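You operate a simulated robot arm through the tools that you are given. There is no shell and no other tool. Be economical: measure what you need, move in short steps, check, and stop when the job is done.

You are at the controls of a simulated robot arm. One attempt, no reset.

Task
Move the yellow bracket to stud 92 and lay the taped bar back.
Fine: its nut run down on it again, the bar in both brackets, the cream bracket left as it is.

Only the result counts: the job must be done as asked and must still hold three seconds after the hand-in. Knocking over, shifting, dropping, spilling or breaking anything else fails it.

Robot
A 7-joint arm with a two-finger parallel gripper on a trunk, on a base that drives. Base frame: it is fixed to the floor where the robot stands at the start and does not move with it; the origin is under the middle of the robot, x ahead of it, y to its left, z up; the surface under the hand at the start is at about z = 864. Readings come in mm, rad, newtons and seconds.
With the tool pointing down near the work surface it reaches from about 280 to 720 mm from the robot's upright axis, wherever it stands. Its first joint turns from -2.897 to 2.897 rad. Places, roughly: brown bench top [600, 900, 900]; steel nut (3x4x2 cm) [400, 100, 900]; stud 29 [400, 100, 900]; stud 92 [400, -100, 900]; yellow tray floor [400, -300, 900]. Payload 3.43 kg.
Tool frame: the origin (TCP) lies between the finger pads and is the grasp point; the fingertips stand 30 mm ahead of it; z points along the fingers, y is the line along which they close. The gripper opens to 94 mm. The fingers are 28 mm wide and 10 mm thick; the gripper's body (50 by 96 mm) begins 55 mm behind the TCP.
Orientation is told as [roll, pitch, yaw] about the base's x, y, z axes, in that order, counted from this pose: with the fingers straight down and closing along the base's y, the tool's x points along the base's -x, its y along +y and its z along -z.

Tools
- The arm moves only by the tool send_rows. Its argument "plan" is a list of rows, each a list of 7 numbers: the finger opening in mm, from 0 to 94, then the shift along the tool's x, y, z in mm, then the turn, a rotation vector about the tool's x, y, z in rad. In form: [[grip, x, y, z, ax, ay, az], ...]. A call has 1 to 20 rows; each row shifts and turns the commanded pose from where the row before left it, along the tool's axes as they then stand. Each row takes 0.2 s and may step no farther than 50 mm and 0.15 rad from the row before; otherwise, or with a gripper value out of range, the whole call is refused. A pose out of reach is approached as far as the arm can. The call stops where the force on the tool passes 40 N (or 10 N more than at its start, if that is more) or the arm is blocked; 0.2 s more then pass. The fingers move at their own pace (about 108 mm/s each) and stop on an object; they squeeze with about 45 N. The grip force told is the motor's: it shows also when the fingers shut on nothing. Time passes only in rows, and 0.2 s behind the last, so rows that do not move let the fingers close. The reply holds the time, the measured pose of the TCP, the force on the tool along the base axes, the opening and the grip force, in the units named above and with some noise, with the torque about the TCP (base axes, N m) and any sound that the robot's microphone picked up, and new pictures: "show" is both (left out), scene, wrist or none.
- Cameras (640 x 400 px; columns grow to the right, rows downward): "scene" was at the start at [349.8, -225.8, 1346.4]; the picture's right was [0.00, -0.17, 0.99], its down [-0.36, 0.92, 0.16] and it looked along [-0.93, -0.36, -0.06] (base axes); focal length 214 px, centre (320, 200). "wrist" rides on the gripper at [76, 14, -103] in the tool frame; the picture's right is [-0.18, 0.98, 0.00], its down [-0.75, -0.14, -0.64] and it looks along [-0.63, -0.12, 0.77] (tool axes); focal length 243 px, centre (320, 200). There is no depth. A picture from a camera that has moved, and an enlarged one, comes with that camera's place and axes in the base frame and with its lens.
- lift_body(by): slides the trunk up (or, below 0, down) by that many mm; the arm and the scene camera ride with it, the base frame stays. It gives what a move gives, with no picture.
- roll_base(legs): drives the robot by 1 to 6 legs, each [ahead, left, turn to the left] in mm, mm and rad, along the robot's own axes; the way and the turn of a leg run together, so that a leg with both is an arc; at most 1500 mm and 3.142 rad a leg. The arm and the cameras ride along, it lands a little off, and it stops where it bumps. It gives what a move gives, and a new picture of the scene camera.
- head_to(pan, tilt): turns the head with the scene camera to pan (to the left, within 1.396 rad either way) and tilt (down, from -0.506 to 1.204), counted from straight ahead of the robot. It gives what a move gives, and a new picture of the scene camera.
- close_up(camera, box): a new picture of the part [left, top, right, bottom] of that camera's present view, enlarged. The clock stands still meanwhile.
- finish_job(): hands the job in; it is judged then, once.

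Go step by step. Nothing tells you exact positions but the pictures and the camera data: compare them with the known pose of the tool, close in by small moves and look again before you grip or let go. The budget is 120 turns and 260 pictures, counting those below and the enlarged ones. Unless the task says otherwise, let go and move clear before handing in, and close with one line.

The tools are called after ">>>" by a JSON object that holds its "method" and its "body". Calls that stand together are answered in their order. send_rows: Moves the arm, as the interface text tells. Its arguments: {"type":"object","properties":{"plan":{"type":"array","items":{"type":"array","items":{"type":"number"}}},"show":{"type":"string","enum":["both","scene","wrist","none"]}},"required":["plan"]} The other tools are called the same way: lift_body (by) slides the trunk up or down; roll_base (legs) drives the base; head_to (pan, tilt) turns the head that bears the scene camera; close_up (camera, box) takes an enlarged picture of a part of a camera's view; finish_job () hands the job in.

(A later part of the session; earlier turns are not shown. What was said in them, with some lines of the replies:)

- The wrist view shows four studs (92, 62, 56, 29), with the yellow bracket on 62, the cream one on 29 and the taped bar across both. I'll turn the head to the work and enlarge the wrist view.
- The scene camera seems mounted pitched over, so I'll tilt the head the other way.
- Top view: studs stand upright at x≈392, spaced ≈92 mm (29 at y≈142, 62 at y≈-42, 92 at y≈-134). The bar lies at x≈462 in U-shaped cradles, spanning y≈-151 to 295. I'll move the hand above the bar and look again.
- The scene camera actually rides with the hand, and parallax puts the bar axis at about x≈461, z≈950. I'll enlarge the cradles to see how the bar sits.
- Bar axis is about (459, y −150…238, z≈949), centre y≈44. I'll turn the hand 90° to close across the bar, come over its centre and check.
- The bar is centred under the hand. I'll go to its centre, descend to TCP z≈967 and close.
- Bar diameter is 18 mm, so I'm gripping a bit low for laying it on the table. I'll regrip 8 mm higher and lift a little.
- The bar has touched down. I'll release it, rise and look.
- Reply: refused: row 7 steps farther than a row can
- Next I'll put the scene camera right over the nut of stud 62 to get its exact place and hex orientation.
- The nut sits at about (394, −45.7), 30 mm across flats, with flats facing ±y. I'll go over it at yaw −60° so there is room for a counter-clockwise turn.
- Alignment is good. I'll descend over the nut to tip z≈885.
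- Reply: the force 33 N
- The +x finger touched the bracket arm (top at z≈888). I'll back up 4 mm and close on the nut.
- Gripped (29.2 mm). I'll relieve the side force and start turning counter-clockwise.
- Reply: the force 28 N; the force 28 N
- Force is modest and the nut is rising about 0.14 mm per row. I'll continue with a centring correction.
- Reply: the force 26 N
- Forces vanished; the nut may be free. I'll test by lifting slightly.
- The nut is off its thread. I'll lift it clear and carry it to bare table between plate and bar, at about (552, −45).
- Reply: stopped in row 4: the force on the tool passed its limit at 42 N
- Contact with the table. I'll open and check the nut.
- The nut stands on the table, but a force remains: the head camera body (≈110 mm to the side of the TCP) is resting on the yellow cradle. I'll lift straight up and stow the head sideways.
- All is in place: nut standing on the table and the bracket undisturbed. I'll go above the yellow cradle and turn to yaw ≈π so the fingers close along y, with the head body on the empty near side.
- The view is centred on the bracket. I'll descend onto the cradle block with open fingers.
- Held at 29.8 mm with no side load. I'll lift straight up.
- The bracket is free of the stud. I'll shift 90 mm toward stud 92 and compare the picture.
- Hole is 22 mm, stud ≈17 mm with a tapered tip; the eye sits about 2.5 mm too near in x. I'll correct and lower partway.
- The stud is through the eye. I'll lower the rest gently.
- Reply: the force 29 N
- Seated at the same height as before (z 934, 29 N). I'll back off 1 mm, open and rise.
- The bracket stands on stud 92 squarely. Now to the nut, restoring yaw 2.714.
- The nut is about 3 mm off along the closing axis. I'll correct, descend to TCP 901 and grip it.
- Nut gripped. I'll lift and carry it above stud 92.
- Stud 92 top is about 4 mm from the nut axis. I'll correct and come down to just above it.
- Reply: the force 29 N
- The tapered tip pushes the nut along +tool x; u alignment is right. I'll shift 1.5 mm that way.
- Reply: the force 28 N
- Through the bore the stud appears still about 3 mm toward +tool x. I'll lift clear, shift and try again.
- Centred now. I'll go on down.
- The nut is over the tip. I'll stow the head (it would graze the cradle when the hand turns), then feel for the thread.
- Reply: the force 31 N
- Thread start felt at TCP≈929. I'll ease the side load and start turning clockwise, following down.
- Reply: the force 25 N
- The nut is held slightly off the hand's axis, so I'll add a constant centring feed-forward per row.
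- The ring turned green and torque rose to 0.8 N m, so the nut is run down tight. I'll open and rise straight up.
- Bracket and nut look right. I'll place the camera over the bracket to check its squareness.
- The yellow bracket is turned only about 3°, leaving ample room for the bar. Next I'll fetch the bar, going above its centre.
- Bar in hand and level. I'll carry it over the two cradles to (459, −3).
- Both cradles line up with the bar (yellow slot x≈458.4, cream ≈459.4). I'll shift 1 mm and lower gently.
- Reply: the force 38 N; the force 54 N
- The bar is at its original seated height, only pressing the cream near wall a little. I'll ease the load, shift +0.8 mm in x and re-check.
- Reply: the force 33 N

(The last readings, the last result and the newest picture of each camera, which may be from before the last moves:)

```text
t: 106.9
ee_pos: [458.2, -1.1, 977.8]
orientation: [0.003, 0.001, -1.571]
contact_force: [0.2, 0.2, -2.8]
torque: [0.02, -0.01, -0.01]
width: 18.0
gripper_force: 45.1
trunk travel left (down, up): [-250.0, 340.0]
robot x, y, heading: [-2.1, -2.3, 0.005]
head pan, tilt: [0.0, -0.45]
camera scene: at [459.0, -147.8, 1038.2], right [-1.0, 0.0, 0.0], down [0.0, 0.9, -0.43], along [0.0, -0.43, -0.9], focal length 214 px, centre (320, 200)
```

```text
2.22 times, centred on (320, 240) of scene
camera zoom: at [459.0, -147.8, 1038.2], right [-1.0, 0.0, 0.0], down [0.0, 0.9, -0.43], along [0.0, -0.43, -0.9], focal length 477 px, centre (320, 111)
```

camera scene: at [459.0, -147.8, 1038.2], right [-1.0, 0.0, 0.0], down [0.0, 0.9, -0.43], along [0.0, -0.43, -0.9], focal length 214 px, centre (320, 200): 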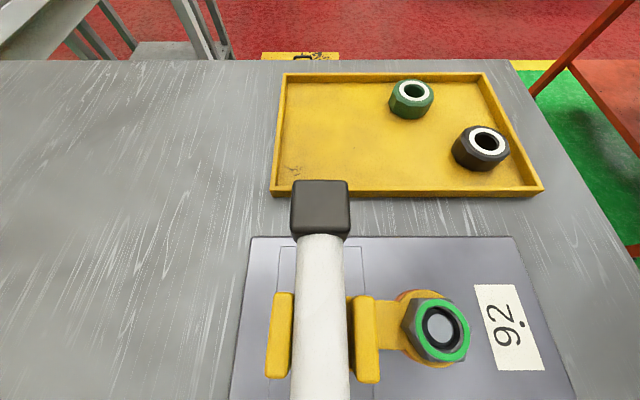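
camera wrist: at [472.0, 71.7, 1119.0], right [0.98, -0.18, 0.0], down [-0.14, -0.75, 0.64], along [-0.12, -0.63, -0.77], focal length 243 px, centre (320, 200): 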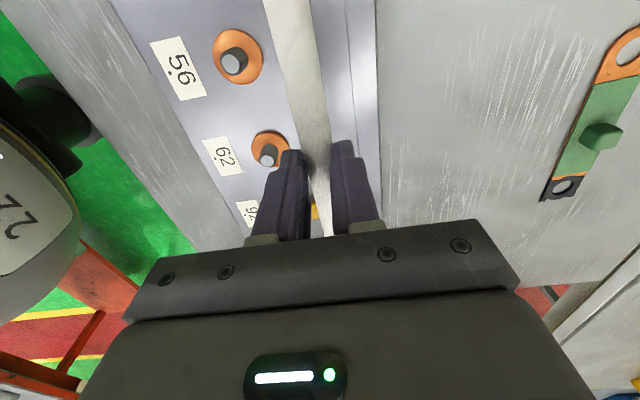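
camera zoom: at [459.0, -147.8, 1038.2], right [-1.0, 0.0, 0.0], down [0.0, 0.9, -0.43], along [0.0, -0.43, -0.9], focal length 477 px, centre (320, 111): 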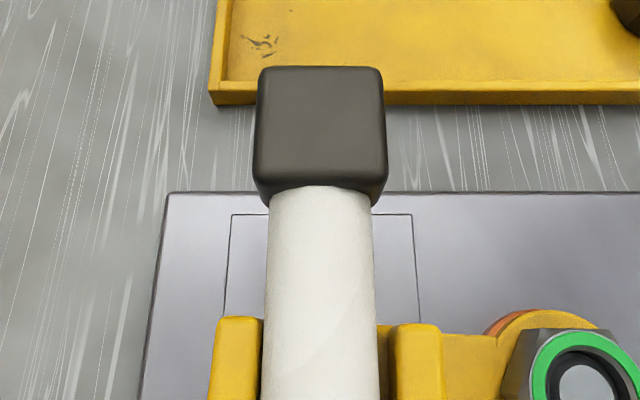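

At cream the bar lies 2 mm too near, at yellow 1.2 mm too far; a 0.012 rad turn fixes both. I'll raise slightly, turn, and lower again.

>>> {"method": "send_rows", "body": {"plan": [[12, 0, 0, -2, 0, 0, 0], [12, 0, 0.4, 0, 0, 0, 0.012], [12, 0, 0, 1, 0, 0, 0], [12, 0, 0, 1, 0, 0, 0], [12, 0, 0, 1, 0, 0, 0], [12, 0, 0, 0, 0, 0, 0]], "show": "scene"}}

>>> {"method": "close_up", "body": {"camera": "scene", "box": [230, 230, 410, 400]}}

>>> {"method": "head_to", "body": {"pan": 0, "tilt": 0.9}}

>>> {"method": "close_up", "body": {"camera": "scene", "box": [290, 190, 350, 265]}}

```text
t: 108.3
ee_pos: [460.5, 0.3, 977.1]
orientation: [0.006, 0.0, -1.585]
contact_force: [-0.5, -0.6, 0.1]
torque: [0.24, 0.05, 0.15]
width: 18.0
gripper_force: 44.8
trunk travel left (down, up): [-250.0, 340.0]
robot x, y, heading: [-1.1, 0.7, 0.004]
head pan, tilt: [0.0, -0.45]
camera scene: at [457.5, -147.3, 1037.7], right [-1.0, 0.01, 0.0], down [0.01, 0.9, -0.44], along [0.0, -0.44, -0.9], focal length 214 px, centre (320, 200)
```

scene: 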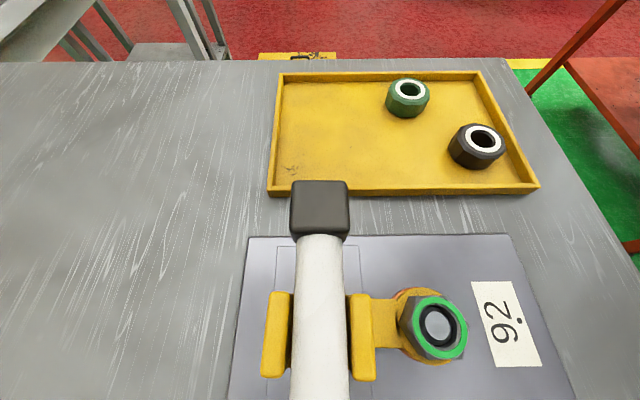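

```text
2.35 times, centred on (320, 315) of scene
camera zoom: at [457.5, -147.3, 1037.7], right [-1.0, 0.01, 0.0], down [0.01, 0.9, -0.44], along [0.0, -0.44, -0.9], focal length 505 px, centre (320, -71)
```

zoom: 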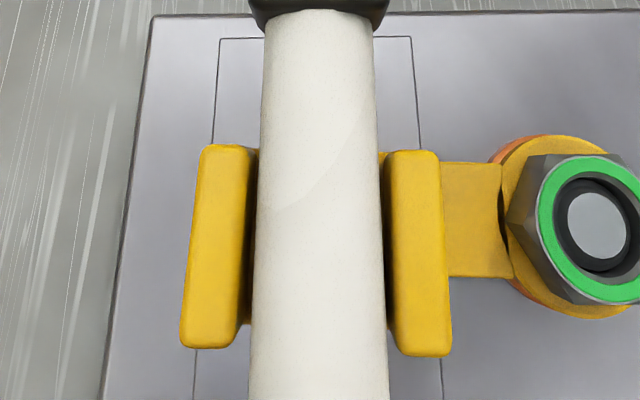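

```text
t: 109.8
ee_pos: [458.5, -0.7, 977.8]
orientation: [0.003, 0.0, -1.582]
contact_force: [0.4, -0.6, -0.6]
torque: [-0.09, -0.03, 0.11]
width: 17.7
gripper_force: 44.7
trunk travel left (down, up): [-250.0, 340.0]
robot x, y, heading: [0.6, -2.9, -0.005]
head pan, tilt: [0.0, 0.901]
camera scene: at [458.8, -30.6, 1032.3], right [-1.0, 0.01, 0.0], down [0.0, 0.62, 0.78], along [0.01, 0.78, -0.62], focal length 214 px, centre (320, 200)
```

scene: 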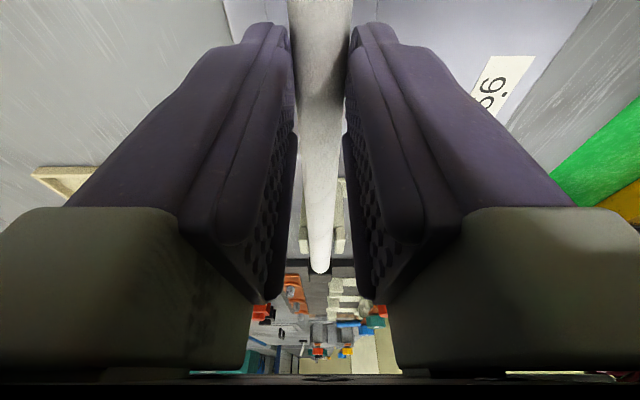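

```text
5.33 times, centred on (320, 228) of scene
camera zoom: at [458.8, -30.6, 1032.3], right [-1.0, 0.01, 0.0], down [0.0, 0.62, 0.78], along [0.01, 0.78, -0.62], focal length 1144 px, centre (320, 53)
```

zoom: 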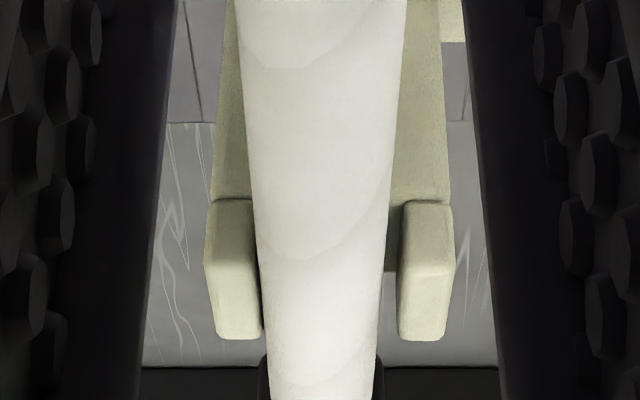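

Well inside both slots now. I'll nudge 0.4 mm back, settle down onto the cradles and check force.

>>> {"method": "send_rows", "body": {"plan": [[12, 0, -0.4, 0.8, 0, 0, 0], [12, 0, 0, 0.8, 0, 0, 0], [12, 0, 0, 0, 0, 0, 0]], "show": "none"}}

```text
t: 110.6
ee_pos: [458.5, 0.4, 977.9]
orientation: [0.005, 0.0, -1.582]
contact_force: [0.9, -1.1, 22.5]
torque: [0.05, -0.03, 0.17]
width: 18.1
gripper_force: 45.0
trunk travel left (down, up): [-250.0, 340.0]
robot x, y, heading: [-3.0, 1.7, 0.003]
head pan, tilt: [0.0, 0.901]
```

Pure vertical contact, balanced: the bar rests on both cradles. I'll open gradually and look before rising.

>>> {"method": "send_rows", "body": {"plan": [[12, 0, 0, -1, 0, 0, 0], [20, 0, 0, 0, 0, 0, 0], [24, 0, 0, 0, 0, 0, 0], [34, 0, 0, 0, 0, 0, 0], [44, 0, 0, 0, 0, 0, 0], [44, 0, 0, 0, 0, 0, 0]], "show": "none"}}

>>> {"method": "close_up", "body": {"camera": "scene", "box": [270, 150, 370, 275]}}

>>> {"method": "head_to", "body": {"pan": 0, "tilt": -0.3}}

```text
t: 112.0
ee_pos: [459.9, -0.3, 976.6]
orientation: [0.002, -0.001, -1.582]
contact_force: [-1.1, -0.7, -0.1]
torque: [0.01, 0.04, -0.01]
width: 44.0
gripper_force: 0.1
trunk travel left (down, up): [-250.0, 340.0]
robot x, y, heading: [1.0, -3.8, 0.0]
head pan, tilt: [0.0, 0.901]
```

```text
3.20 times, centred on (320, 212) of scene
camera zoom: at [459.4, -30.5, 1032.3], right [-1.0, 0.01, 0.0], down [0.0, 0.62, 0.78], along [0.01, 0.78, -0.62], focal length 686 px, centre (320, 160)
```

zoom: 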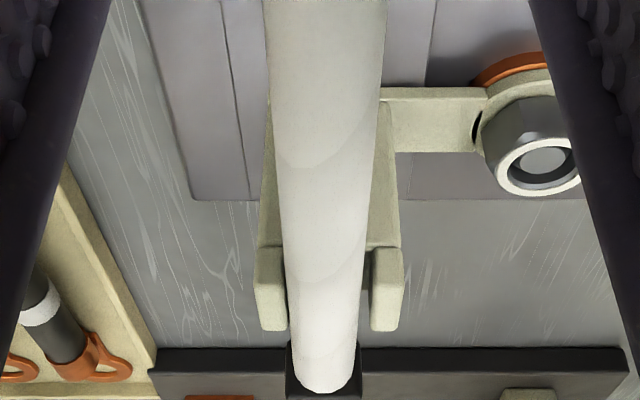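

```text
t: 113.4
ee_pos: [459.4, -1.2, 977.0]
orientation: [0.003, -0.001, -1.581]
contact_force: [-0.6, -0.2, 0.7]
torque: [0.0, 0.0, 0.02]
width: 44.0
gripper_force: 0.0
trunk travel left (down, up): [-250.0, 340.0]
robot x, y, heading: [-0.5, -0.2, -0.001]
head pan, tilt: [0.0, -0.3]
camera scene: at [458.3, -135.9, 1029.2], right [-1.0, 0.01, 0.0], down [0.01, 0.96, -0.3], along [0.0, -0.3, -0.96], focal length 214 px, centre (320, 200)
```

scene: 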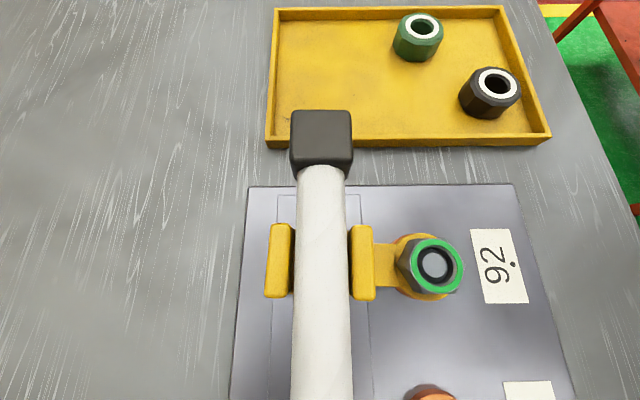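

Bar rests in both cradles. I'll rise clear and take an overall look.

>>> {"method": "send_rows", "body": {"plan": [[44, 0, 0, -15, 0, 0, 0], [60, 0, 0, -35, 0, 0, 0], [60, 0, 0, -45, 0, 0, 0], [60, 0, 0, -45, 0, 0, 0], [60, 40, 0, -20, 0, 0, 0], [60, 45, 0, 0, 0, 0, 0], [60, 0, 0, 0, 0, 0, 0]], "show": "wrist"}}

>>> {"method": "head_to", "body": {"pan": 0, "tilt": 0}}

>>> {"method": "close_up", "body": {"camera": "scene", "box": [220, 60, 440, 400]}}

```text
t: 115.0
ee_pos: [462.4, 82.5, 1135.6]
orientation: [0.004, 0.0, -1.584]
contact_force: [0.6, -0.4, 0.5]
torque: [-0.02, -0.03, 0.03]
width: 60.0
gripper_force: 0.0
trunk travel left (down, up): [-250.0, 340.0]
robot x, y, heading: [1.6, 3.0, 0.0]
head pan, tilt: [0.0, -0.3]
camera wrist: at [477.9, 159.0, 1237.6], right [0.98, -0.2, 0.0], down [-0.15, -0.75, 0.64], along [-0.12, -0.63, -0.77], focal length 243 px, centre (320, 200)
```

wrist: 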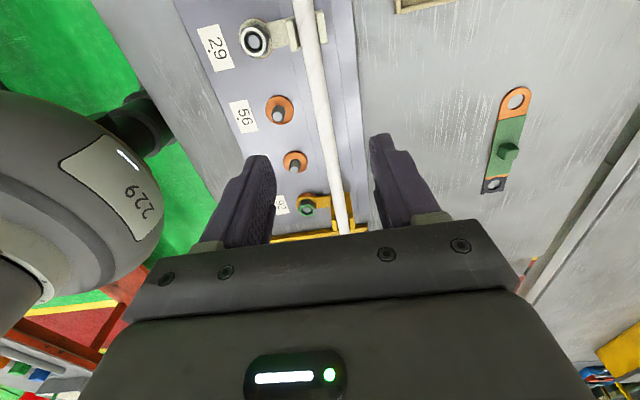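

```text
t: 115.8
ee_pos: [462.3, 82.7, 1135.0]
orientation: [0.003, -0.001, -1.579]
contact_force: [0.0, -0.3, -0.6]
torque: [-0.02, 0.0, 0.03]
width: 60.0
gripper_force: 0.0
trunk travel left (down, up): [-250.0, 340.0]
robot x, y, heading: [-0.1, 1.7, 0.007]
head pan, tilt: [0.0, 0.0]
camera scene: at [460.2, -27.2, 1175.4], right [-1.0, 0.01, 0.0], down [0.01, 1.0, 0.0], along [0.0, 0.0, -1.0], focal length 214 px, centre (320, 200)
```

scene: 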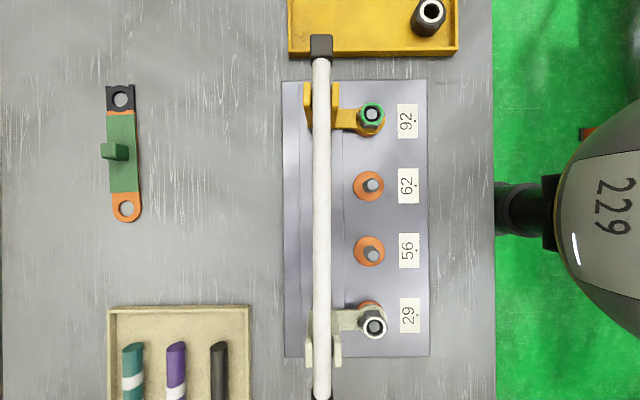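

```text
1.18 times, centred on (330, 230) of scene
camera zoom: at [460.2, -27.2, 1175.4], right [-1.0, 0.01, 0.0], down [0.01, 1.0, 0.0], along [0.0, 0.0, -1.0], focal length 252 px, centre (308, 165)
```

zoom: 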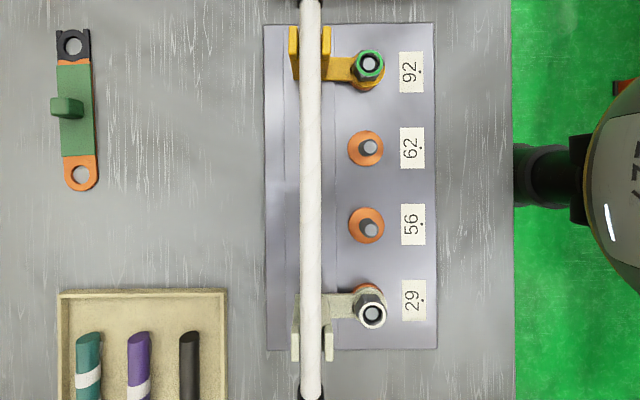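

The yellow bracket is on stud 92 with its nut run down (green ring). The bar lies in both cradles, and the cream bracket looks unmoved.

>>> {"method": "finish_job", "body": {}}

```text
The job is handed in.
```

I moved the yellow bracket to stud 92, ran its nut down tight, and laid the taped bar back in both cradles. The bracket sits about 3° off square, and the cream bracket looks unmoved. The hand was let go and clear of the work when I handed in.
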